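You operate a simulated robot arm through the tools that you are given. There is no shell and no other tool. Be economical: measure what you need, move in short steps, check, and stop when the job is done.

You are at the controls of a simulated robot arm. One attempt, no reset.

JOB
Tap both joint caps down to their lines and push their pins home.
Fine: use the grey mallet and lay it back where it lay.

It is judged by the outcome, as a careful person would: the job done as asked, and still so three seconds after it is handed in. It fails if anything else is knocked over, pushed out of place, dropped, spilled or broken. A push-on lid holds only when it is set on centred and level and pressed home; a screw cap is set on level and turned clockwise until tight.

ROBOT AND FRAMES
A 6-joint arm with a two-finger gripper, fixed in place. Base frame: the origin is at the foot of the arm, x ahead of it, y to its left, z up. Readings come in m, degrees, newtons and seconds.
Its first joint turns from -166.0 to 166.0 degrees. Payload 2.45 kg.
The TCP is the grasp point between the finger pads, 0.02 m short of the fingertips. In the tool frame z runs along the fingers and y along their closing line. Largest opening 0.14 m; the body of the gripper starts 0.168 m behind the TCP.
Orientation is that of the tool frame in the base frame, as a unit quaternion [x, y, z, w]. With the fingers straight down and closing along the base's y, the tool's x points along the base's -x, its y along +y and its z along -z.

CONTROLS
- The arm moves only by the tool apply_moves. Its arguments are lists of equal length, an entry for each row: "offset": the shift along the base's x, y, z in units of 500 mm (1.0 is 500 mm), a list of three; "delta_rot": the turn, a rotation vector about the base's x, y, z in units of 90 degrees (1.0 is 90 degrees), a list of three. In form: {"offset": [[dx, dy, dz], ...], "delta_rot": [[wx, wy, wz], ...]}. A call has 1 to 8 rows; each row is the pose to reach, as a shift and turn from the pose commanded when the call began. "jaw" is the opening in per cent of the stroke, from 0 (shut) to 100 (fully open), set as the call begins (left out, the last holds). A call with a number of a shift or a turn outside -1 to 1 is refused whole. Rows are played at 5 a second. More than 0.05 m and 8.6 degrees between two rows, or a gripper value outside its range, and nothing of the call is played. Where a pose cannot be reached the arm comes as near as it can. A force on the tool above 90 N (or 10 N above the force at the start of the call, whichever is more), or a blocked arm, ends the call early, and 0.2 s more pass. The fingers move at their own pace (about 0.045 m/s each) and stop on an object; they squeeze with about 38 N. The grip force told is the motor's: it shows also when the fingers shut on nothing. Time passes only in rows, and 0.2 s behind the last, so rows that repeat a pose let the fingers close. The reply holds the time, the measured pose of the TCP, the force on the tool along the base axes, the opening and the grip force, in the units named above and with some noise, with the torque about the TCP (base axes, N m) and any sound that the robot's microphone picked up.
- Cameras (640 x 400 px; columns grow to the right, rows downward): "scene" is fixed at [0.0502, 0.6505, 1.6177]; the picture's right is [-0.44, -0.90, 0.00], its down [-0.50, 0.25, -0.83] and it looks along [0.74, -0.36, -0.56] (base axes); focal length 334 px, centre (320, 200). "wrist" rides on the gripper at [0.078, 0.011, -0.209] in the tool frame; the picture's right is [-0.14, 0.99, 0.00], its down [-0.92, -0.13, -0.37] and it looks along [-0.36, -0.05, 0.93] (tool axes); focal length 280 px, centre (320, 200). There is no depth. A picture from a camera that has moved, and an enlarged one, comes with that camera's place and axes in the base frame and with its lens.
- get_image(camera): a new picture of that camera. The clock stands still meanwhile.
- inspect(camera, box): a new picture of the part [left, top, right, bottom] of that camera's present view, enlarged. The clock stands still meanwhile.
- sign_off(): hands the job in; it is judged then, once.

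Work in short steps. Places have to be worked out from the pictures, the camera data and where the tool is seen: move nearer, look again, correct. Check each grasp and each placing, and mend what went wrong. You have 120 turns and 68 pictures in all, those below and enlarged ones among them. Open the gripper and draw the arm clear of the work before you hand the job in, unless the task says otherwise; then end with one line.

The tools are called after "Call:" as a command line: name --argument value ..., lists and objects as JSON in quotes. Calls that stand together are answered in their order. apply_moves: Moves the arm, as the interface text tells. Its arguments: {"type":"object","properties":{"offset":{"type":"array","items":{"type":"array","items":{"type":"number"}}},"delta_rot":{"type":"array","items":{"type":"array","items":{"type":"number"}}},"jaw":{"type":"number"}},"required":["offset","delta_rot"]} The other tools are called the same way: get_image (camera) takes a picture; inspect (camera, box) takes an enlarged picture of a part of a camera's view; sign_off () hands the job in.

At the start:

```text
time_s: 0.0
position: [0.8095, 0.1117, 1.219]
orientation: [0.0, 1.0, 0.0, -0.001]
force: [-0.3, -0.1, -0.4]
moment: [-0.01, -0.01, 0.0]
grip_width: 0.1399
gripper_force: 0.0
```

scene: 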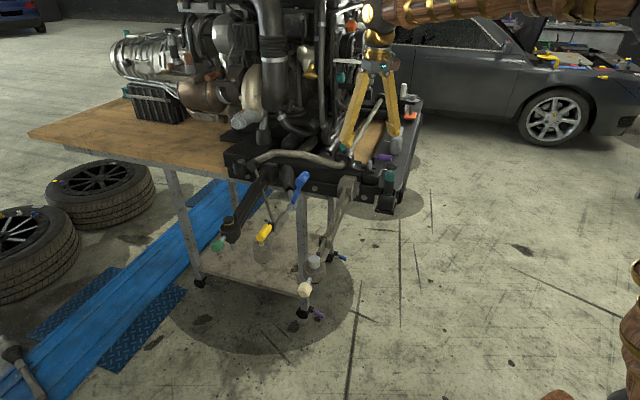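
wrist: 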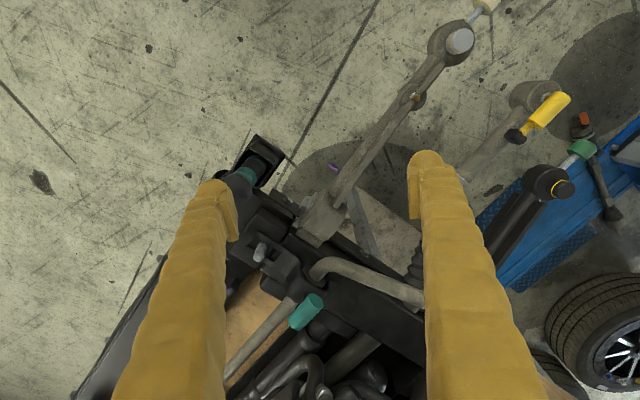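

I start by enlarging the scene to find the joint caps, pins and mallet.

Call:
inspect --camera "scene" --box '[200, 140, 440, 330]'

Call:
inspect --camera "scene" --box '[320, 60, 440, 220]'

Call:
inspect --camera "wrist" --box '[400, 0, 640, 220]'

```text
2.11 times, centred on (320, 235) of scene
camera zoom: at [0.0502, 0.6505, 1.6177], right [-0.44, -0.9, 0.0], down [-0.5, 0.25, -0.83], along [0.74, -0.36, -0.56], focal length 703 px, centre (320, 126)
```

zoom: 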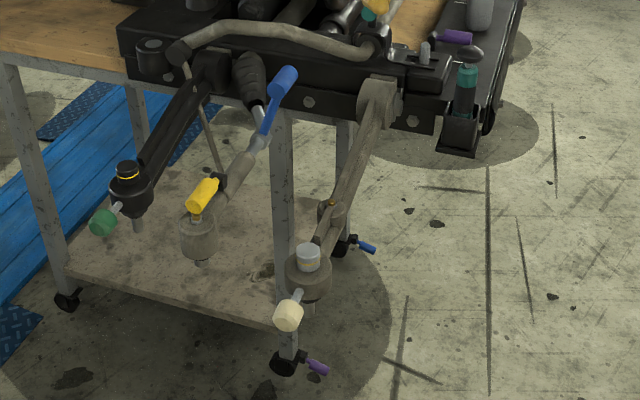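

```text
2.50 times, centred on (380, 140) of scene
camera zoom: at [0.0502, 0.6505, 1.6177], right [-0.44, -0.9, 0.0], down [-0.5, 0.25, -0.83], along [0.74, -0.36, -0.56], focal length 835 px, centre (170, 350)
```

zoom: 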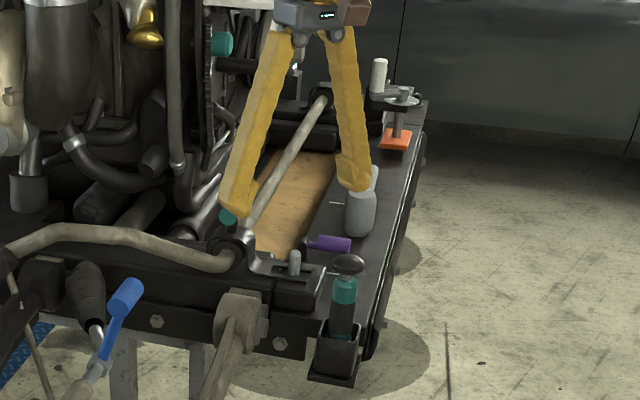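

```text
1.82 times, centred on (520, 110) of wrist
camera zoom: at [0.73, 0.1235, 1.4291], right [0.14, 0.99, 0.0], down [0.92, -0.13, 0.37], along [0.36, -0.05, -0.93], focal length 510 px, centre (-44, 364)
```

zoom: 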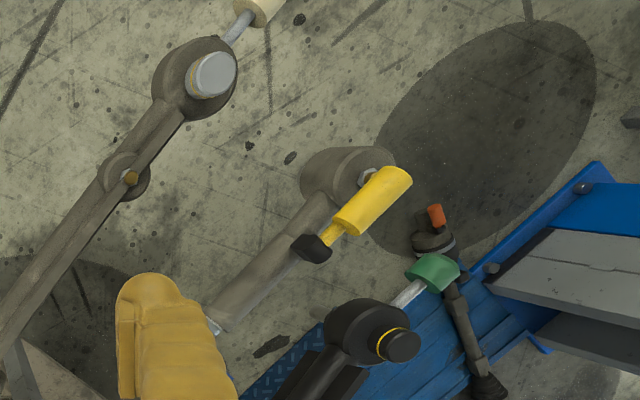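

The joint with the silver cap comes out near (0.69,0.36,0.92) and the black one near (0.96,0.54,0.95). Now I need to find the mallet, so I'll look at the loose items.

Call:
inspect --camera "scene" --box '[360, 80, 430, 220]'

Call:
inspect --camera "wrist" --box '[180, 120, 440, 400]'

Call:
inspect --camera "scene" --box '[0, 200, 140, 400]'

Call:
inspect --camera "scene" --box '[500, 240, 640, 400]'

```text
2.86 times, centred on (395, 150) of scene
camera zoom: at [0.0502, 0.6505, 1.6177], right [-0.44, -0.9, 0.0], down [-0.5, 0.25, -0.83], along [0.74, -0.36, -0.56], focal length 954 px, centre (106, 343)
```

zoom: 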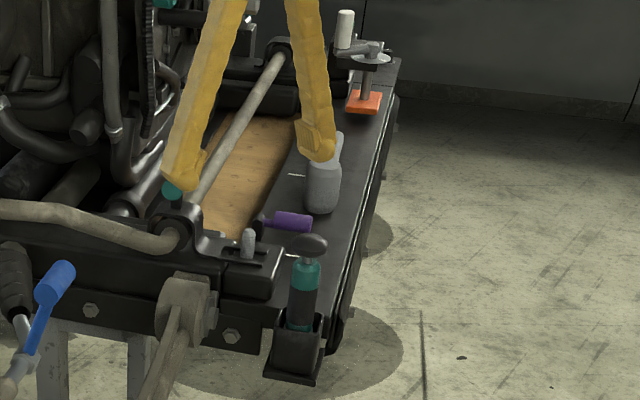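

```text
1.43 times, centred on (310, 260) of wrist
camera zoom: at [0.73, 0.1235, 1.4291], right [0.14, 0.99, 0.0], down [0.92, -0.13, 0.37], along [0.36, -0.05, -0.93], focal length 401 px, centre (334, 114)
```

zoom: 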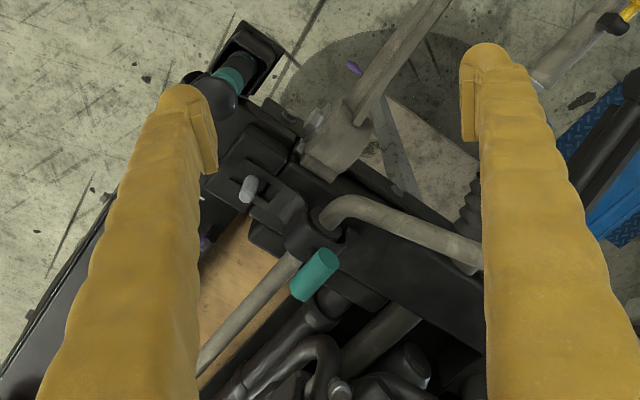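

```text
2.00 times, centred on (70, 300) of scene
camera zoom: at [0.0502, 0.6505, 1.6177], right [-0.44, -0.9, 0.0], down [-0.5, 0.25, -0.83], along [0.74, -0.36, -0.56], focal length 668 px, centre (820, 0)
```

zoom: 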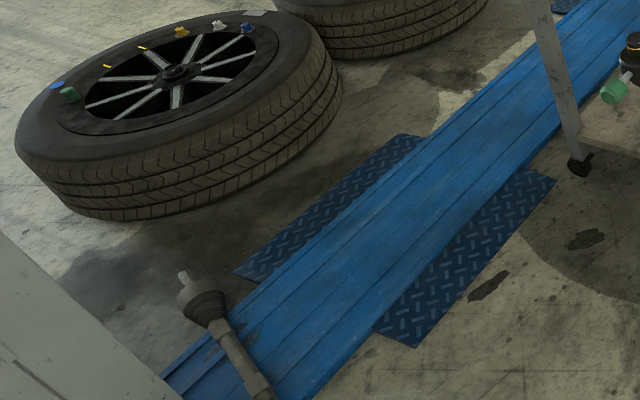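

```text
2.50 times, centred on (570, 320) of scene
camera zoom: at [0.0502, 0.6505, 1.6177], right [-0.44, -0.9, 0.0], down [-0.5, 0.25, -0.83], along [0.74, -0.36, -0.56], focal length 835 px, centre (-305, -100)
```

zoom: 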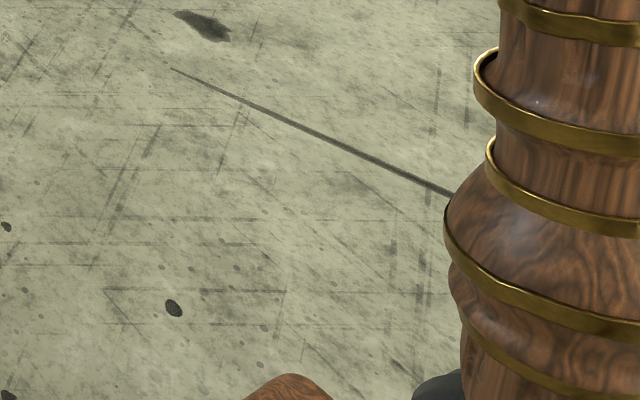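

The grey thing behind the right finger may be the mallet. I'll lift and draw back to see the side plate with the wrist camera.

Call:
apply_moves --offset '[[0, 0, 0.06], [-0.06, -0.04, 0.1], [-0.13, -0.09, 0.12], [-0.2, -0.14, 0.14], [-0.27, -0.19, 0.16], [-0.34, -0.24, 0.16]]' --delta_rot '[[0, 0, 0], [0, 0, 0], [0, 0, 0], [0, 0, 0], [0, 0, 0], [0, 0, 0]]'

Call:
get_image --camera "wrist"

Call:
get_image --camera "scene"

```text
time_s: 1.4
position: [0.6366, -0.0117, 1.2992]
orientation: [-0.001, 1.0, 0.0, -0.001]
force: [0.2, -0.1, 0.4]
moment: [0.01, 0.05, -0.02]
grip_width: 0.1401
gripper_force: 0.0
```

```text
58 pictures are left
camera wrist: at [0.5587, -0.0009, 1.5094], right [0.14, 0.99, 0.0], down [0.92, -0.13, 0.37], along [0.36, -0.05, -0.93], focal length 280 px, centre (320, 200)
```

wrist: 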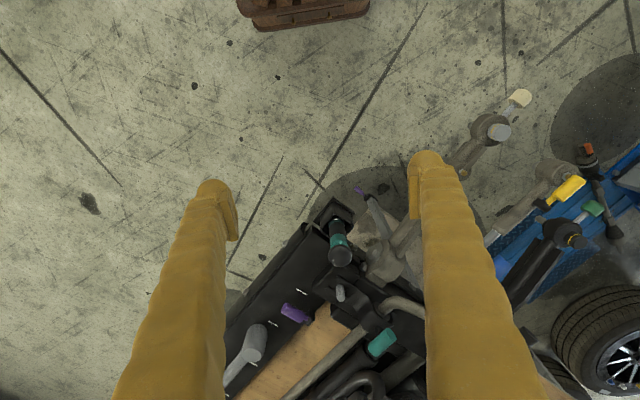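

```text
57 pictures are left
```

scene: 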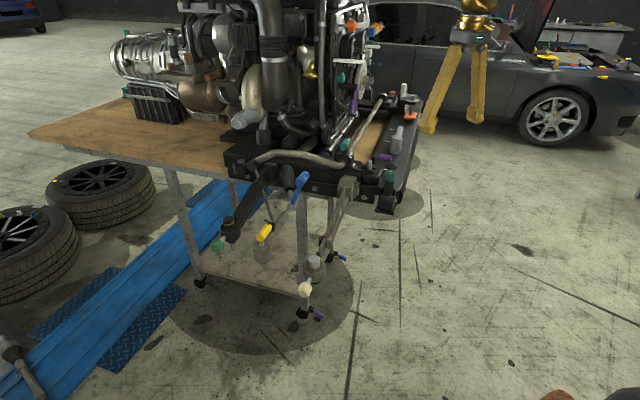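

Call:
inspect --camera "scene" --box '[330, 70, 440, 220]'

Call:
inspect --camera "wrist" --box '[210, 240, 430, 400]'

```text
2.67 times, centred on (385, 145) of scene
camera zoom: at [0.0502, 0.6505, 1.6177], right [-0.44, -0.9, 0.0], down [-0.5, 0.25, -0.83], along [0.74, -0.36, -0.56], focal length 891 px, centre (147, 347)
```

zoom: 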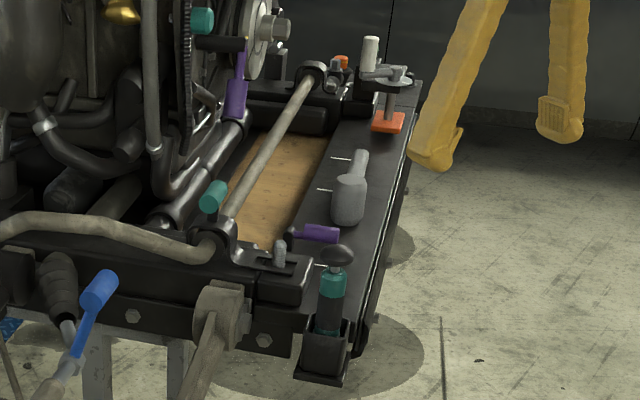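

```text
2.50 times, centred on (320, 320) of wrist
camera zoom: at [0.5587, -0.0009, 1.5094], right [0.14, 0.99, 0.0], down [0.92, -0.13, 0.37], along [0.36, -0.05, -0.93], focal length 701 px, centre (320, -100)
```

zoom: 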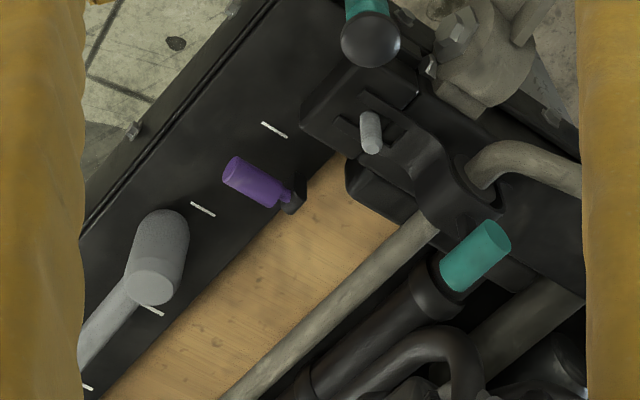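

The grey mallet stands on the side plate. Its head is a vertical cylinder at about (1.11,-0.24,1.0), and the handle runs horizontally away along about (0.7,-0.7). I'll turn the gripper -45° and move out over it, on the side clear of the engine.

Call:
apply_moves --offset '[[0, -0.09, 0], [0, -0.18, 0], [0, -0.27, 0], [0, -0.36, 0], [0.03, -0.45, 0], [0.08, -0.53, 0]]' --delta_rot '[[0, 0, -0.08], [0, 0, -0.16], [0, 0, -0.25], [0, 0, -0.33], [0, 0, -0.42], [0, 0, -0.5]]' --jaw 60

Call:
apply_moves --offset '[[0.09, 0, 0], [0.18, 0, 0], [0.27, 0, 0], [0.36, 0, 0], [0.45, 0, 0], [0.54, 0, 0]]' --delta_rot '[[0, 0, 0], [0, 0, 0], [0, 0, 0], [0, 0, 0], [0, 0, 0], [0, 0, 0]]'

Call:
get_image --camera "wrist"

```text
time_s: 2.8
position: [0.6798, -0.2721, 1.3023]
orientation: [0.383, 0.924, 0.0, -0.001]
force: [0.5, -0.4, 0.2]
moment: [-0.02, -0.05, 0.0]
grip_width: 0.084
gripper_force: 0.1
```

```text
time_s: 4.2
position: [0.9521, -0.2727, 1.3035]
orientation: [0.383, 0.924, 0.0, 0.001]
force: [-0.6, -0.4, 1.6]
moment: [-0.04, -0.13, 0.01]
grip_width: 0.0842
gripper_force: 0.1
```

```text
54 pictures are left
camera wrist: at [0.9028, -0.2095, 1.513], right [0.8, 0.6, 0.0], down [0.56, -0.74, 0.37], along [0.22, -0.29, -0.93], focal length 280 px, centre (320, 200)
```

wrist: 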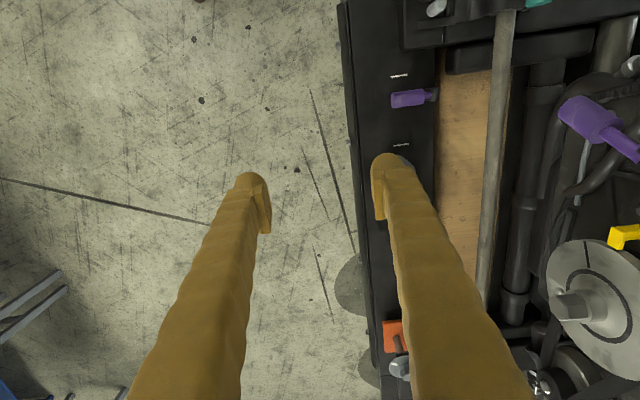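

The reach is fine so far. I'll carry on 0.15 m in x to bring the mallet between the fingers.

Call:
apply_moves --offset '[[0.09, 0, 0], [0.18, 0, 0], [0.27, 0, 0], [0.36, 0.0, 0]]' --delta_rot '[[0, 0, 0], [0, 0, 0], [0, 0, 0], [0, 0, 0]]'

Call:
get_image --camera "wrist"

Call:
inspect --camera "scene" --box '[330, 70, 440, 220]'

```text
time_s: 5.2
position: [1.0639, -0.2625, 1.2572]
orientation: [0.382, 0.924, 0.0, 0.001]
force: [-1.6, -0.2, 2.8]
moment: [0.05, -0.27, 0.0]
grip_width: 0.084
gripper_force: 0.0
out of reach, approached as far as the arm can: row 2, 3, 4
```

```text
53 pictures are left
camera wrist: at [1.0138, -0.1981, 1.4668], right [0.8, 0.6, 0.0], down [0.56, -0.74, 0.37], along [0.22, -0.29, -0.93], focal length 280 px, centre (320, 200)
```

wrist: 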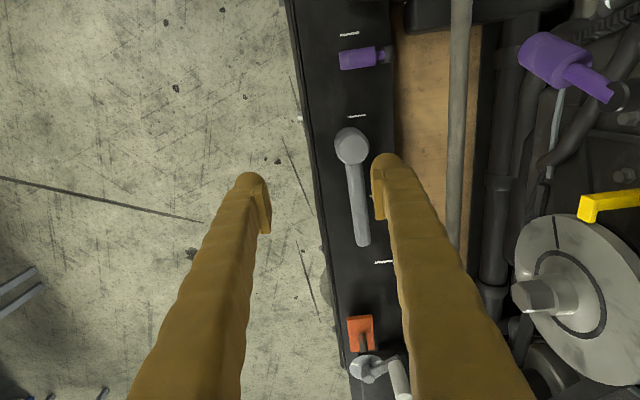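

```text
2.67 times, centred on (385, 145) of scene
camera zoom: at [0.0502, 0.6505, 1.6177], right [-0.44, -0.9, 0.0], down [-0.5, 0.25, -0.83], along [0.74, -0.36, -0.56], focal length 891 px, centre (147, 347)
```

zoom: 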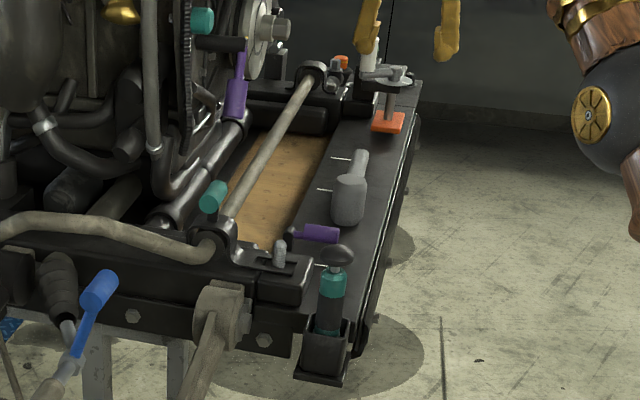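

The mallet is in plain view: head at about (1.105,-0.235), handle running to about (1.235,-0.36). Reach should improve lower down, so I'll descend towards a grip point near (1.15,-0.28) and stay well above it.

Call:
apply_moves --offset '[[0, 0, -0.08], [0.03, 0, -0.16], [0.08, -0.015, -0.22], [0.13, -0.025, -0.26], [0.17, -0.035, -0.26]]' --delta_rot '[[0, 0, 0], [0, 0, 0], [0, 0, 0], [0, 0, 0], [0, 0, 0]]'

Call:
get_image --camera "wrist"

Call:
inspect --camera "scene" --box '[340, 60, 460, 180]'

```text
time_s: 6.4
position: [1.1332, -0.2732, 1.1256]
orientation: [0.382, 0.924, 0.0, 0.001]
force: [-0.6, -0.8, 1.7]
moment: [0.03, 0.0, 0.01]
grip_width: 0.0842
gripper_force: 0.0
out of reach, approached as far as the arm can: row 5
```

```text
51 pictures are left
camera wrist: at [1.0841, -0.2096, 1.3344], right [0.8, 0.6, 0.0], down [0.56, -0.74, 0.37], along [0.22, -0.29, -0.93], focal length 280 px, centre (320, 200)
```

wrist: 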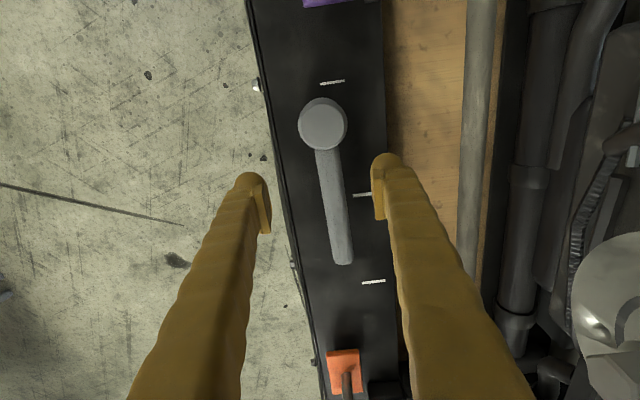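

```text
3.33 times, centred on (400, 120) of scene
camera zoom: at [0.0502, 0.6505, 1.6177], right [-0.44, -0.9, 0.0], down [-0.5, 0.25, -0.83], along [0.74, -0.36, -0.56], focal length 1113 px, centre (53, 467)
```

zoom: 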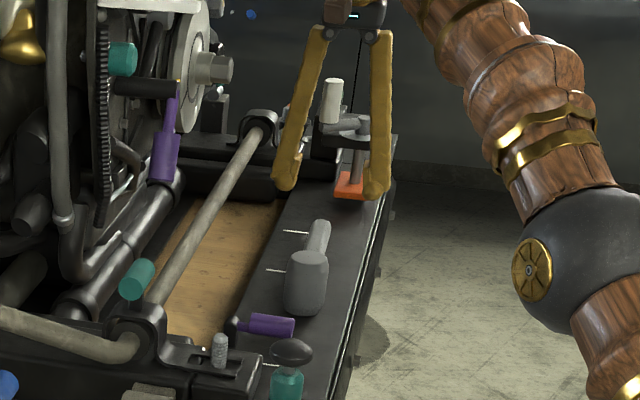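

The arm reaches 1.17 m at this height. The handle sits at z≈1.0 with yaw about -44°. I'll descend to z≈1.04 while shifting towards (1.152,-0.280), then check.

Call:
apply_moves --offset '[[0, 0, -0.08], [0.02, -0.006, -0.13], [0.039, -0.014, -0.16]]' --delta_rot '[[0, 0, 0], [0, 0, 0], [0, 0, 0]]'

Call:
get_image --camera "wrist"

Call:
inspect --camera "scene" --box '[360, 90, 440, 170]'

```text
time_s: 7.2
position: [1.1525, -0.2777, 1.0428]
orientation: [0.382, 0.924, 0.0, 0.0]
force: [0.0, -0.1, -0.2]
moment: [-0.01, -0.02, 0.01]
grip_width: 0.0841
gripper_force: 0.2
```

```text
49 pictures are left
camera wrist: at [1.1027, -0.2155, 1.2523], right [0.8, 0.6, 0.0], down [0.56, -0.74, 0.37], along [0.22, -0.29, -0.93], focal length 280 px, centre (320, 200)
```

wrist: 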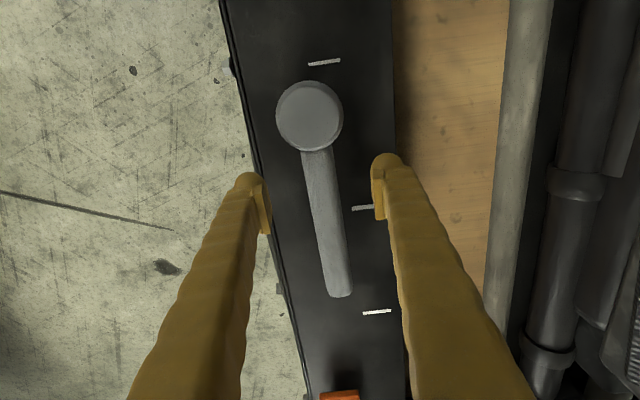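

```text
5.00 times, centred on (400, 130) of scene
camera zoom: at [0.0502, 0.6505, 1.6177], right [-0.44, -0.9, 0.0], down [-0.5, 0.25, -0.83], along [0.74, -0.36, -0.56], focal length 1670 px, centre (-80, 550)
```

zoom: 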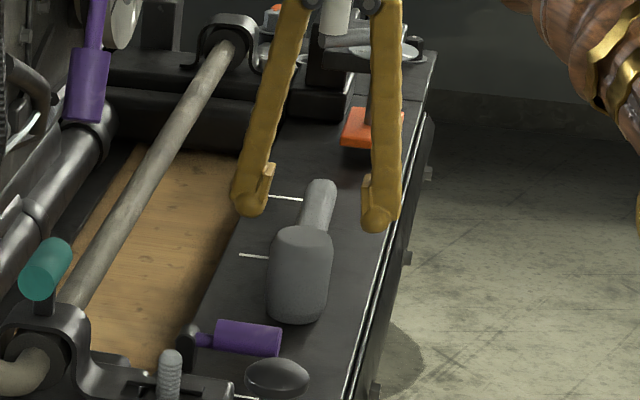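

The fingers straddle the handle, centred and aligned. I'll descend the last 4 cm and close.

Call:
apply_moves --offset '[[0, 0, -0.04], [0, 0, -0.08], [0, 0, -0.08]]' --delta_rot '[[0, 0, 0], [0, 0, 0], [0, 0, 0]]'

Call:
inspect --camera "scene" --box '[360, 90, 440, 170]'

```text
time_s: 8.0
position: [1.1534, -0.2771, 1.0024]
orientation: [0.383, 0.924, 0.0, 0.0]
force: [-0.1, -0.5, 0.4]
moment: [-0.06, -0.02, 0.02]
grip_width: 0.0841
gripper_force: 0.0
```

```text
5.00 times, centred on (400, 130) of scene
camera zoom: at [0.0502, 0.6505, 1.6177], right [-0.44, -0.9, 0.0], down [-0.5, 0.25, -0.83], along [0.74, -0.36, -0.56], focal length 1670 px, centre (-80, 550)
```

zoom: 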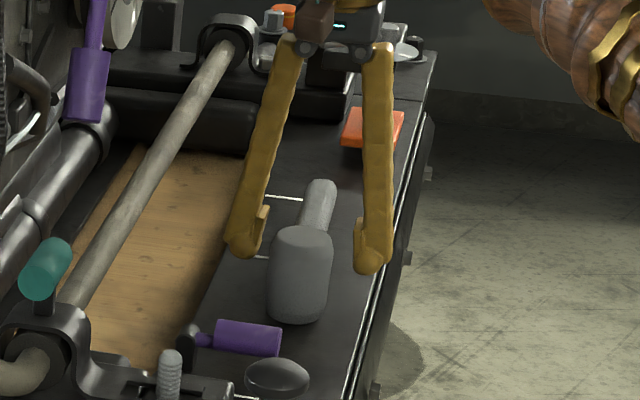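

Nothing was touched. Closing on the handle.

Call:
apply_moves --offset '[[0, 0, 0], [0, 0, 0], [0, 0, 0], [0, 0, 0], [0, 0, 0]]' --delta_rot '[[0, 0, 0], [0, 0, 0], [0, 0, 0], [0, 0, 0], [0, 0, 0]]' --jaw 0

Call:
get_image --camera "wrist"

```text
time_s: 9.2
position: [1.1525, -0.2779, 1.0041]
orientation: [0.383, 0.924, 0.0, 0.0]
force: [-1.4, -1.4, -0.4]
moment: [-0.04, 0.0, 0.13]
grip_width: 0.0279
gripper_force: 38.0
```

```text
46 pictures are left
camera wrist: at [1.1036, -0.2152, 1.2124], right [0.8, 0.6, 0.0], down [0.56, -0.74, 0.37], along [0.22, -0.29, -0.93], focal length 280 px, centre (320, 200)
```

wrist: 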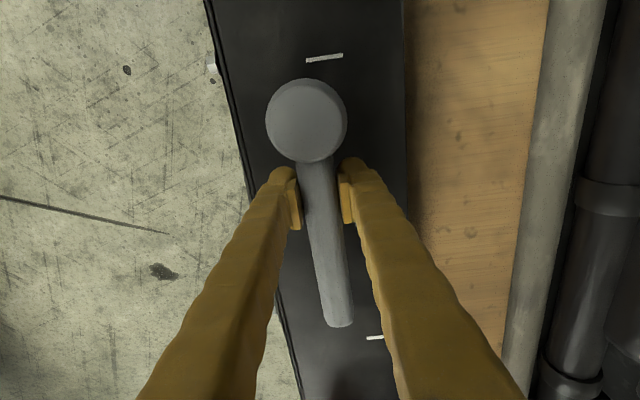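

The handle is held at 28 mm. I'll lift and check the weight, then pull back away from the plate.

Call:
apply_moves --offset '[[0, 0, 0.04], [0, 0, 0.1], [-0.01, 0, 0.18], [-0.06, 0, 0.24], [-0.13, 0, 0.3], [-0.2, 0, 0.36], [-0.28, 0, 0.4]]' --delta_rot '[[0, 0, 0], [0, 0, 0], [0, 0, 0], [0, 0, 0], [0, 0, 0], [0, 0, 0], [0, 0, 0]]'

Call:
get_image --camera "wrist"

Call:
inspect --camera "scene" --box '[360, 50, 480, 170]'

```text
time_s: 10.8
position: [1.0142, -0.2829, 1.1992]
orientation: [0.383, 0.924, 0.0, -0.001]
force: [1.0, -0.7, -0.8]
moment: [0.05, 0.1, 0.0]
grip_width: 0.0
gripper_force: 29.2
```

```text
45 pictures are left
camera wrist: at [0.9648, -0.2201, 1.4085], right [0.8, 0.6, 0.0], down [0.56, -0.74, 0.37], along [0.22, -0.29, -0.93], focal length 280 px, centre (320, 200)
```

wrist: 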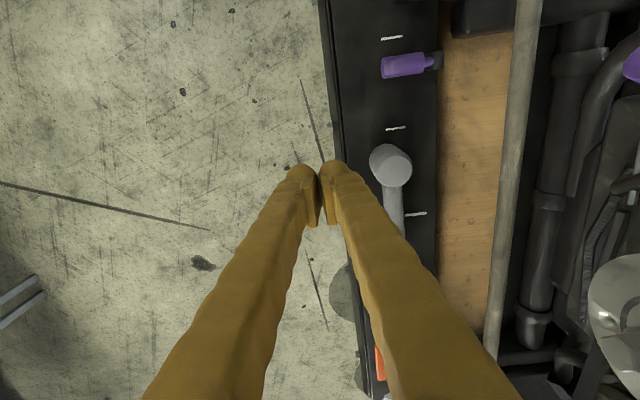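

```text
3.33 times, centred on (420, 110) of scene
camera zoom: at [0.0502, 0.6505, 1.6177], right [-0.44, -0.9, 0.0], down [-0.5, 0.25, -0.83], along [0.74, -0.36, -0.56], focal length 1113 px, centre (-13, 500)
```

zoom: 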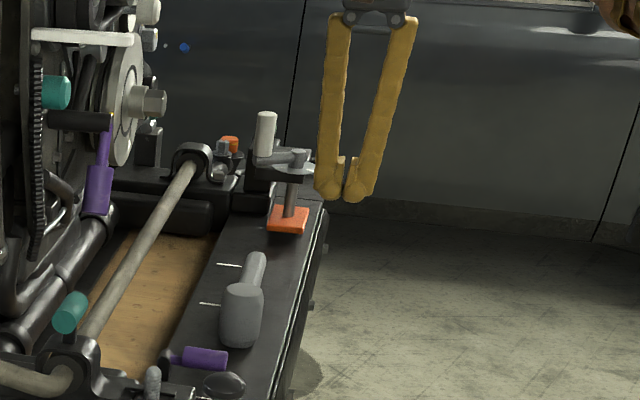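

It slipped out on the way up and the mallet still stands in place. I gripped too high and too far from the head. The plate is at z≈0.95, so I'll regrasp lower and about 1 cm nearer the head, approaching in two stages.

Call:
apply_moves --offset '[[0.06, 0.005, -0.05], [0.13, 0.012, -0.12], [0.19, 0.018, -0.19], [0.245, 0.022, -0.25], [0.262, 0.023, -0.3]]' --delta_rot '[[0, 0, 0], [0, 0, 0], [0, 0, 0], [0, 0, 0], [0, 0, 0]]' --jaw 60

Call:
get_image --camera "wrist"

```text
time_s: 12.0
position: [1.1426, -0.2679, 1.054]
orientation: [0.382, 0.924, 0.001, -0.001]
force: [-0.2, -0.3, -0.5]
moment: [-0.01, 0.0, -0.03]
grip_width: 0.0841
gripper_force: 0.2
```

```text
43 pictures are left
camera wrist: at [1.0936, -0.2046, 1.2638], right [0.8, 0.6, 0.0], down [0.56, -0.74, 0.37], along [0.22, -0.29, -0.93], focal length 280 px, centre (320, 200)
```

wrist: 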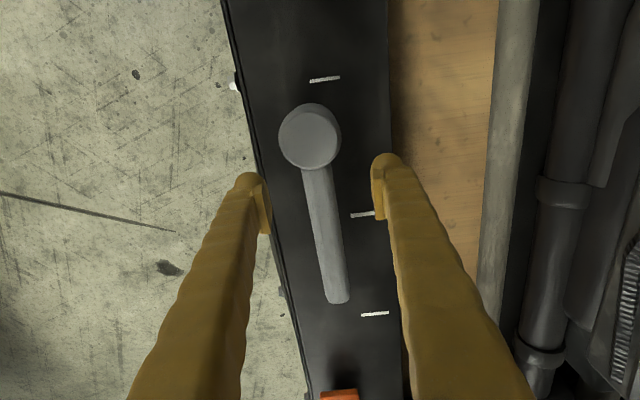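

The mallet hasn't moved. I'll descend to z≈0.983, watching the force.

Call:
apply_moves --offset '[[0, 0, -0.05], [0, 0, -0.1], [0, 0, -0.125], [0, 0, -0.142]]' --delta_rot '[[0, 0, 0], [0, 0, 0], [0, 0, 0], [0, 0, 0]]'

Call:
inspect --camera "scene" --box '[375, 105, 425, 155]'

```text
time_s: 13.0
position: [1.143, -0.2675, 0.9808]
orientation: [0.383, 0.924, 0.0, 0.0]
force: [-0.5, -0.2, 0.5]
moment: [-0.01, -0.02, -0.01]
grip_width: 0.0836
gripper_force: 0.0
```

```text
8.00 times, centred on (400, 130) of scene
camera zoom: at [0.0502, 0.6505, 1.6177], right [-0.44, -0.9, 0.0], down [-0.5, 0.25, -0.83], along [0.74, -0.36, -0.56], focal length 2672 px, centre (-320, 760)
```

zoom: 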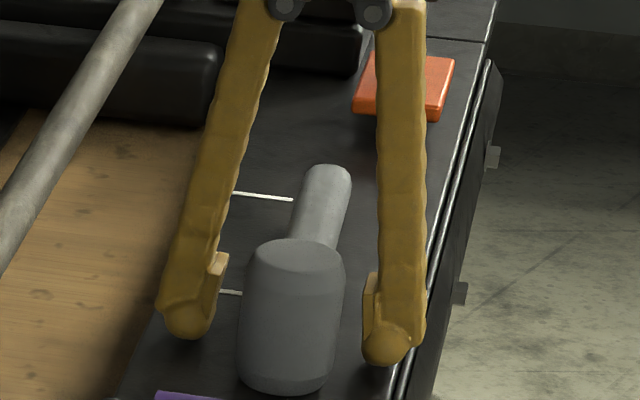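

No contact with the plate. I'll close, then do a small test lift.

Call:
apply_moves --offset '[[0, 0, 0], [0, 0, 0], [0, 0, 0], [0, 0, 0], [0, 0, 0]]' --delta_rot '[[0, 0, 0], [0, 0, 0], [0, 0, 0], [0, 0, 0], [0, 0, 0]]' --jaw 0

Call:
apply_moves --offset '[[0, 0, 0.006], [0, 0, 0.015], [0, 0, 0.025], [0, 0, 0.04]]' --delta_rot '[[0, 0, 0], [0, 0, 0], [0, 0, 0], [0, 0, 0]]'

Call:
inspect --camera "scene" --box '[375, 105, 425, 155]'

```text
time_s: 14.2
position: [1.144, -0.2663, 0.981]
orientation: [0.382, 0.924, 0.0, 0.0]
force: [-2.6, -2.9, 0.7]
moment: [0.0, -0.05, 0.09]
grip_width: 0.0252
gripper_force: 36.7
```

```text
time_s: 15.2
position: [1.143, -0.2667, 1.0006]
orientation: [0.382, 0.924, 0.001, 0.0]
force: [0.5, -0.2, -4.3]
moment: [-0.05, -0.12, 0.04]
grip_width: 0.0252
gripper_force: 37.9
```

```text
8.00 times, centred on (400, 130) of scene
camera zoom: at [0.0502, 0.6505, 1.6177], right [-0.44, -0.9, 0.0], down [-0.5, 0.25, -0.83], along [0.74, -0.36, -0.56], focal length 2672 px, centre (-320, 760)
```

zoom: 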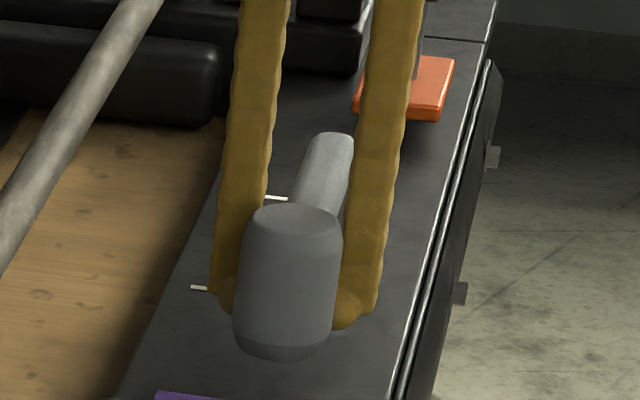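

Held level, weighing about 4 N. I'll lift further, gently, and pull back.

Call:
apply_moves --offset '[[0, 0, 0.04], [0, 0, 0.08], [0, 0, 0.12], [-0.02, 0, 0.16], [-0.05, 0, 0.2], [-0.09, 0, 0.24], [-0.14, 0, 0.28], [-0.2, 0, 0.32]]' --delta_rot '[[0, 0, 0], [0, 0, 0], [0, 0, 0], [0, 0, 0], [0, 0, 0], [0, 0, 0], [0, 0, 0], [0, 0, 0]]'

Call:
get_image --camera "wrist"

Call:
inspect --camera "scene" --box '[360, 50, 480, 170]'

```text
time_s: 17.0
position: [1.0436, -0.2671, 1.1616]
orientation: [0.382, 0.924, 0.0, -0.001]
force: [0.2, -0.3, -5.7]
moment: [-0.1, -0.01, 0.02]
grip_width: 0.0252
gripper_force: 37.6
```

```text
40 pictures are left
camera wrist: at [0.9949, -0.2047, 1.371], right [0.8, 0.6, 0.0], down [0.56, -0.74, 0.37], along [0.22, -0.29, -0.93], focal length 280 px, centre (320, 200)
```

wrist: 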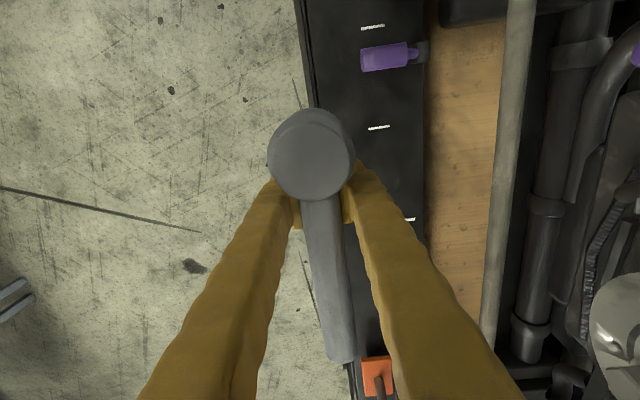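

```text
3.33 times, centred on (420, 110) of scene
camera zoom: at [0.0502, 0.6505, 1.6177], right [-0.44, -0.9, 0.0], down [-0.5, 0.25, -0.83], along [0.74, -0.36, -0.56], focal length 1113 px, centre (-13, 500)
```

zoom: 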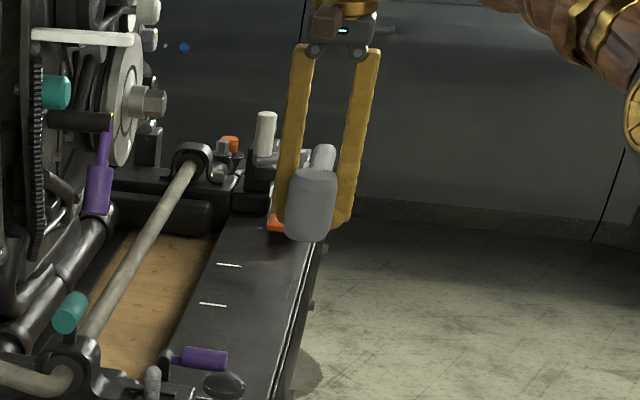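

The mallet is secure, with the head centre about 0.048 m along tool +x and the head bottom about 0.033 m below the TCP. Now a close look at both joints.

Call:
inspect --camera "scene" --box '[290, 235, 350, 310]'

Call:
inspect --camera "scene" --box '[205, 185, 265, 260]'

```text
5.33 times, centred on (320, 272) of scene
camera zoom: at [0.0502, 0.6505, 1.6177], right [-0.44, -0.9, 0.0], down [-0.5, 0.25, -0.83], along [0.74, -0.36, -0.56], focal length 1781 px, centre (320, -187)
```

zoom: 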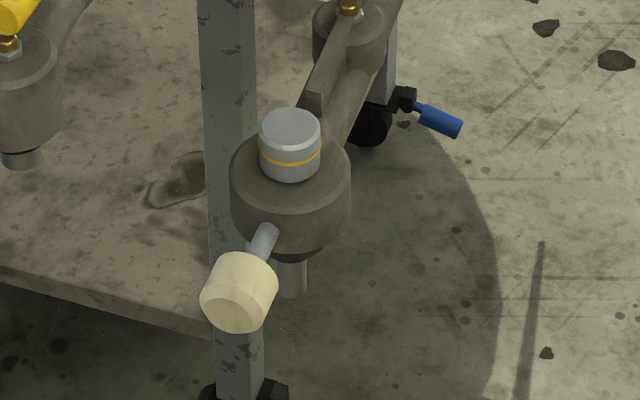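

```text
5.33 times, centred on (235, 222) of scene
camera zoom: at [0.0502, 0.6505, 1.6177], right [-0.44, -0.9, 0.0], down [-0.5, 0.25, -0.83], along [0.74, -0.36, -0.56], focal length 1781 px, centre (773, 80)
```

zoom: 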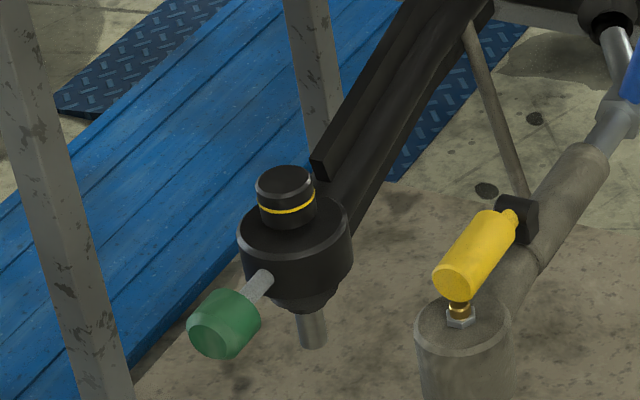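

Both caps show a yellow line about 1 cm above the body, and both pins point out along (-0.7,+0.7). I'll tap the caps first. I'm moving back to x≈0.72 and turning the mallet so its handle points towards the robot.

Call:
apply_moves --offset '[[-0.06, 0, 0.03], [-0.14, 0, 0.06], [-0.22, 0, 0.09], [-0.3, 0, 0.1], [-0.38, 0, 0.1], [-0.46, 0, 0.1], [-0.55, 0, 0.1], [-0.64, 0, 0.1]]' --delta_rot '[[0, 0, -0.09], [0, 0, -0.18], [0, 0, -0.27], [0, 0, -0.36], [0, 0, -0.45], [0, 0, -0.54], [0, 0, -0.63], [0, 0, -0.72]]'

Call:
apply_moves --offset '[[0, 0.08, 0], [0, 0.17, 0], [-0.02, 0.26, 0], [-0.04, 0.35, 0], [-0.06, 0.44, 0], [-0.08, 0.53, 0], [-0.1, 0.62, 0], [-0.1, 0.7, 0]]' --delta_rot '[[0, 0, 0], [0, 0, 0], [0, 0, 0], [0, 0, 0], [0, 0, 0], [0, 0, 0], [0, 0, 0], [0, 0, 0]]'

Call:
get_image --camera "wrist"

```text
time_s: 18.8
position: [0.721, -0.267, 1.2103]
orientation: [0.818, 0.575, -0.001, 0.0]
force: [-0.3, -0.3, -4.9]
moment: [-0.09, 0.09, -0.04]
grip_width: 0.0251
gripper_force: 38.5
```

```text
time_s: 20.6
position: [0.675, 0.0853, 1.2113]
orientation: [0.818, 0.575, 0.0, 0.0]
force: [0.3, -0.9, -4.2]
moment: [-0.11, 0.01, 0.0]
grip_width: 0.0251
gripper_force: 38.3
```

```text
36 pictures are left
camera wrist: at [0.7091, 0.1541, 1.4216], right [0.89, -0.46, 0.0], down [-0.43, -0.82, 0.37], along [-0.17, -0.33, -0.93], focal length 280 px, centre (320, 200)
```

wrist: 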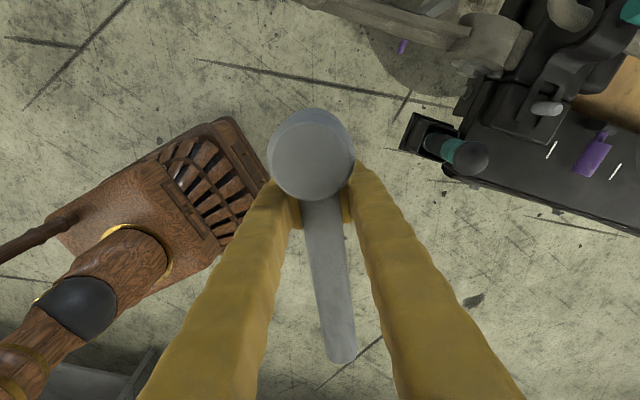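

The mallet sits steady in the grip. I'll go 0.13 m further in y so the cap comes into view ahead of the head, then pin down its place.

Call:
apply_moves --offset '[[0, 0.08, 0], [0, 0.17, 0], [0, 0.26, 0]]' --delta_rot '[[0, 0, 0], [0, 0, 0], [0, 0, 0]]'

Call:
get_image --camera "wrist"

Call:
inspect --camera "scene" --box '[230, 100, 430, 300]'

```text
time_s: 21.4
position: [0.6713, 0.216, 1.2098]
orientation: [0.818, 0.575, 0.0, 0.0]
force: [0.5, -0.2, -4.8]
moment: [-0.12, -0.02, 0.03]
grip_width: 0.0249
gripper_force: 38.5
```

```text
35 pictures are left
camera wrist: at [0.7063, 0.2859, 1.4194], right [0.89, -0.46, 0.0], down [-0.43, -0.82, 0.37], along [-0.17, -0.33, -0.93], focal length 280 px, centre (320, 200)
```

wrist: 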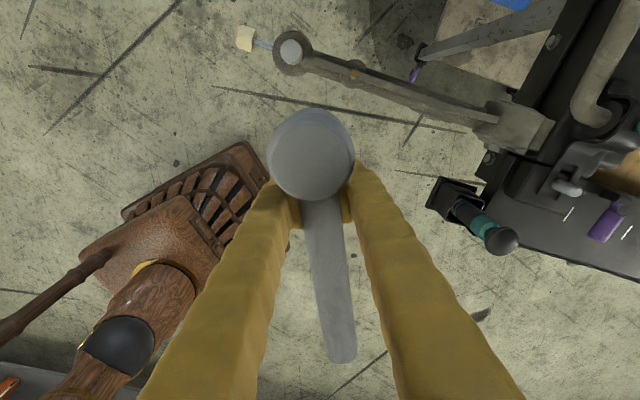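

```text
2.00 times, centred on (330, 200) of scene
camera zoom: at [0.0502, 0.6505, 1.6177], right [-0.44, -0.9, 0.0], down [-0.5, 0.25, -0.83], along [0.74, -0.36, -0.56], focal length 668 px, centre (300, 200)
```

zoom: 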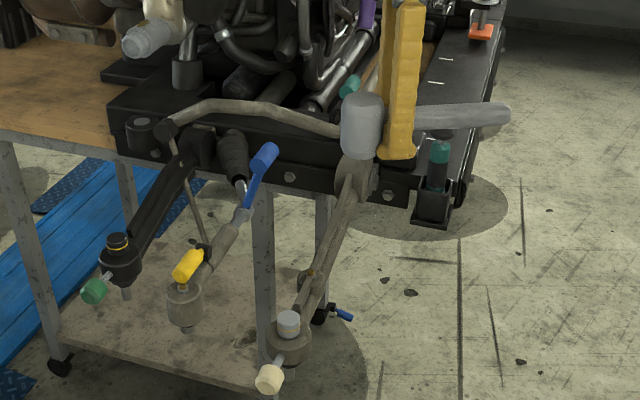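

The silver cap's top is at about (0.690,0.357,0.928). I'll put the mallet head over it and come down to about 4 cm above.

Call:
apply_moves --offset '[[0.004, 0.09, 0], [0.008, 0.15, -0.07], [0.008, 0.196, -0.15], [0.008, 0.196, -0.24], [0.008, 0.196, -0.32], [0.008, 0.196, -0.4]]' --delta_rot '[[0, 0, 0], [0, 0, 0], [0, 0, 0], [0, 0, 0], [0, 0, 0], [0, 0, 0]]'

Call:
inspect --camera "scene" --box '[270, 200, 390, 310]'

Call:
get_image --camera "wrist"

```text
time_s: 22.8
position: [0.6773, 0.3067, 1.0127]
orientation: [0.818, 0.575, -0.001, 0.0]
force: [0.5, -0.2, -4.4]
moment: [-0.07, 0.04, -0.03]
grip_width: 0.025
gripper_force: 37.6
```

```text
3.64 times, centred on (330, 255) of scene
camera zoom: at [0.0502, 0.6505, 1.6177], right [-0.44, -0.9, 0.0], down [-0.5, 0.25, -0.83], along [0.74, -0.36, -0.56], focal length 1214 px, centre (284, 0)
```

zoom: 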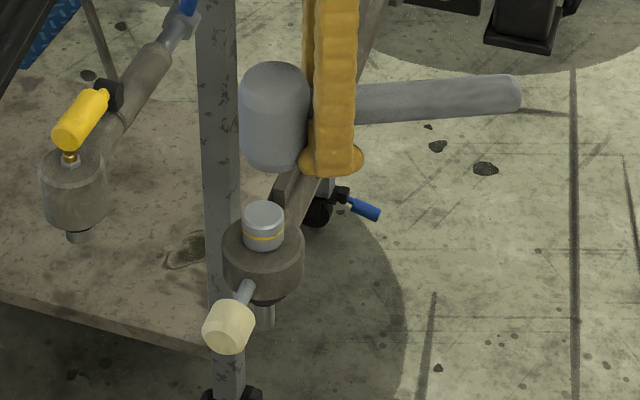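

```text
32 pictures are left
camera wrist: at [0.7129, 0.3767, 1.2228], right [0.89, -0.46, 0.0], down [-0.43, -0.82, 0.37], along [-0.17, -0.33, -0.93], focal length 280 px, centre (320, 200)
```

wrist: 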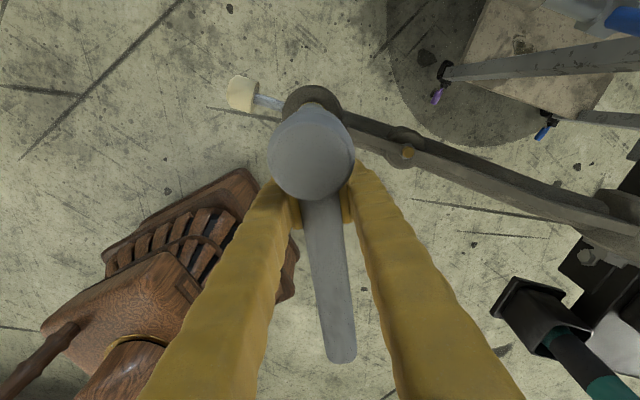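

The head is about 7 mm short in y, and its bottom is about 6 cm above the cap. I'll correct sideways, descend 4.5 cm and check again.

Call:
apply_moves --offset '[[-0.001, 0.016, 0], [-0.001, 0.016, -0.045], [-0.001, 0.016, -0.09], [-0.001, 0.016, -0.09]]' --delta_rot '[[0, 0, 0], [0, 0, 0], [0, 0, 0], [0, 0, 0]]'

Call:
inspect --camera "scene" --box '[290, 220, 350, 290]'

```text
time_s: 23.8
position: [0.6768, 0.3165, 0.9663]
orientation: [0.818, 0.576, -0.001, -0.001]
force: [-0.4, 0.3, -4.5]
moment: [-0.12, 0.04, 0.02]
grip_width: 0.0251
gripper_force: 38.2
```

```text
5.71 times, centred on (320, 255) of scene
camera zoom: at [0.0502, 0.6505, 1.6177], right [-0.44, -0.9, 0.0], down [-0.5, 0.25, -0.83], along [0.74, -0.36, -0.56], focal length 1908 px, centre (320, -114)
```

zoom: 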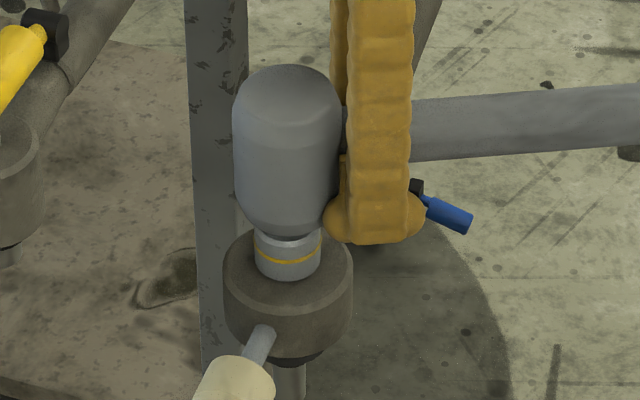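

The head is centred over the cap and just above it. I'll lower in small steps and read the force at contact.

Call:
apply_moves --offset '[[0, 0, -0.008], [0, 0, -0.016], [0, 0, -0.024], [0, 0, -0.03]]' --delta_rot '[[0, 0, 0], [0, 0, 0], [0, 0, 0], [0, 0, 0]]'

Call:
inspect --camera "scene" --box '[290, 220, 350, 290]'

```text
time_s: 24.8
position: [0.6759, 0.3187, 0.953]
orientation: [0.818, 0.576, 0.0, 0.0]
force: [-7.0, -7.2, 14.1]
moment: [0.61, -0.2, 0.14]
grip_width: 0.0253
gripper_force: 37.7
```

```text
5.71 times, centred on (320, 255) of scene
camera zoom: at [0.0502, 0.6505, 1.6177], right [-0.44, -0.9, 0.0], down [-0.5, 0.25, -0.83], along [0.74, -0.36, -0.56], focal length 1908 px, centre (320, -114)
```

zoom: 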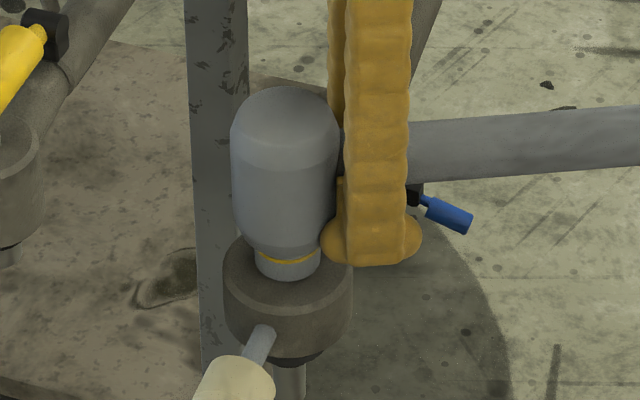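

Contact at about 18 N with no cap movement, so it needs real taps. I'll raise 2.5 cm, strike quickly a little past contact, and lift off.

Call:
apply_moves --offset '[[0, -0.002, 0.05], [0, -0.002, 0.05], [0, -0.002, -0.02], [0, -0.002, 0.05], [0, -0.002, 0.05]]' --delta_rot '[[0, 0, 0], [0, 0, 0], [0, 0, 0], [0, 0, 0], [0, 0, 0]]'

Call:
inspect --camera "scene" --box '[290, 220, 350, 290]'

```text
time_s: 26.0
position: [0.6763, 0.3145, 0.9778]
orientation: [0.818, 0.575, 0.001, 0.0]
force: [0.2, -0.5, -4.8]
moment: [-0.11, 0.04, -0.03]
grip_width: 0.0251
gripper_force: 38.7
```

```text
5.71 times, centred on (320, 255) of scene
camera zoom: at [0.0502, 0.6505, 1.6177], right [-0.44, -0.9, 0.0], down [-0.5, 0.25, -0.83], along [0.74, -0.36, -0.56], focal length 1908 px, centre (320, -114)
```

zoom: 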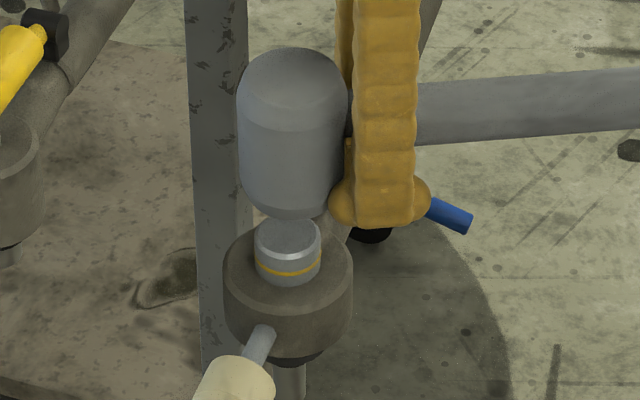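

The tap worked: the line dropped from about 10 mm to about 6 mm above the body. Another tap, aimed slightly lower.

Call:
apply_moves --offset '[[0, 0.002, 0], [0, 0.002, -0.078], [0, 0.002, 0], [0, 0.002, 0]]' --delta_rot '[[0, 0, 0], [0, 0, 0], [0, 0, 0], [0, 0, 0]]'

Call:
inspect --camera "scene" --box '[290, 220, 350, 290]'

```text
time_s: 27.0
position: [0.6782, 0.3148, 0.9746]
orientation: [0.818, 0.576, -0.001, 0.0]
force: [0.8, -0.3, -3.4]
moment: [-0.1, 0.02, 0.01]
grip_width: 0.0252
gripper_force: 38.6
```

```text
5.71 times, centred on (320, 255) of scene
camera zoom: at [0.0502, 0.6505, 1.6177], right [-0.44, -0.9, 0.0], down [-0.5, 0.25, -0.83], along [0.74, -0.36, -0.56], focal length 1908 px, centre (320, -114)
```

zoom: 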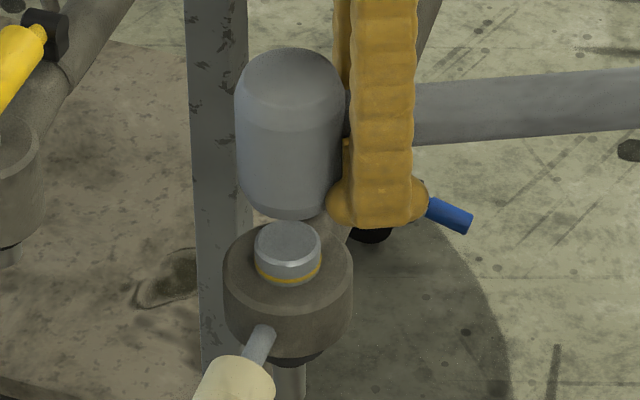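

Call:
inspect --camera "scene" --box '[305, 255, 325, 275]'

```text
16.00 times, centred on (315, 265) of scene
camera zoom: at [0.0502, 0.6505, 1.6177], right [-0.44, -0.9, 0.0], down [-0.5, 0.25, -0.83], along [0.74, -0.36, -0.56], focal length 5344 px, centre (400, -840)
```

zoom: 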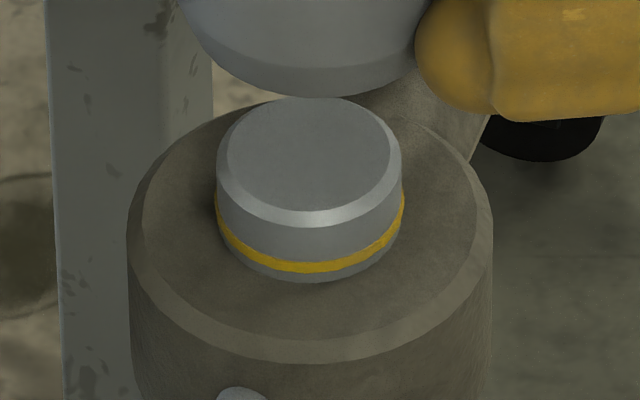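

About 2 mm of cap shows below the line. One gentler tap.

Call:
apply_moves --offset '[[0, 0, -0.02], [0, 0, -0.076], [0, 0, 0], [0, 0, 0]]' --delta_rot '[[0, 0, 0], [0, 0, 0], [0, 0, 0], [0, 0, 0]]'

Call:
inspect --camera "scene" --box '[305, 255, 325, 275]'

```text
time_s: 28.0
position: [0.6771, 0.3168, 0.9779]
orientation: [0.818, 0.575, 0.001, 0.0]
force: [-0.4, 0.0, -4.5]
moment: [-0.15, 0.05, -0.02]
grip_width: 0.0252
gripper_force: 37.9
```

```text
16.00 times, centred on (315, 265) of scene
camera zoom: at [0.0502, 0.6505, 1.6177], right [-0.44, -0.9, 0.0], down [-0.5, 0.25, -0.83], along [0.74, -0.36, -0.56], focal length 5344 px, centre (400, -840)
```

zoom: 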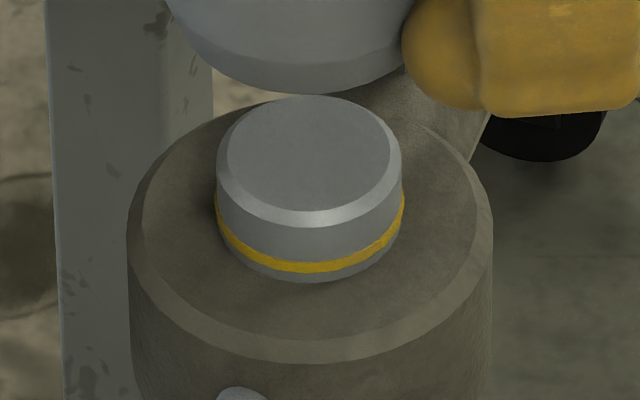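

That was too soft to move it. I'll strike in a single row as before.

Call:
apply_moves --offset '[[0, -0.002, 0], [0, -0.002, -0.08], [0, -0.002, 0], [0, -0.002, 0]]' --delta_rot '[[0, 0, 0], [0, 0, 0], [0, 0, 0], [0, 0, 0]]'

Call:
inspect --camera "scene" --box '[305, 255, 325, 275]'

```text
time_s: 29.0
position: [0.6766, 0.3167, 0.9765]
orientation: [0.818, 0.575, 0.0, 0.0]
force: [0.7, 0.1, -3.4]
moment: [-0.1, 0.07, 0.03]
grip_width: 0.0251
gripper_force: 38.0
```

```text
16.00 times, centred on (315, 265) of scene
camera zoom: at [0.0502, 0.6505, 1.6177], right [-0.44, -0.9, 0.0], down [-0.5, 0.25, -0.83], along [0.74, -0.36, -0.56], focal length 5344 px, centre (400, -840)
```

zoom: 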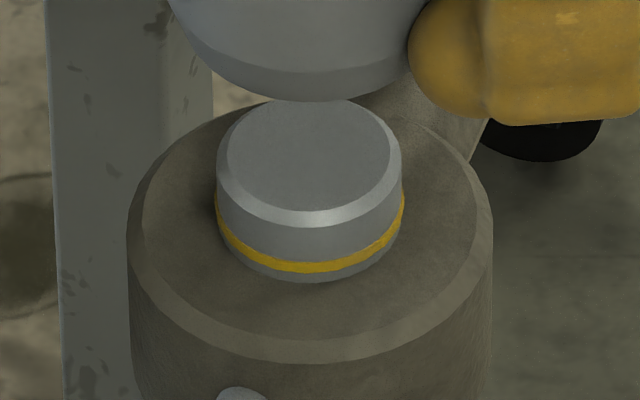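

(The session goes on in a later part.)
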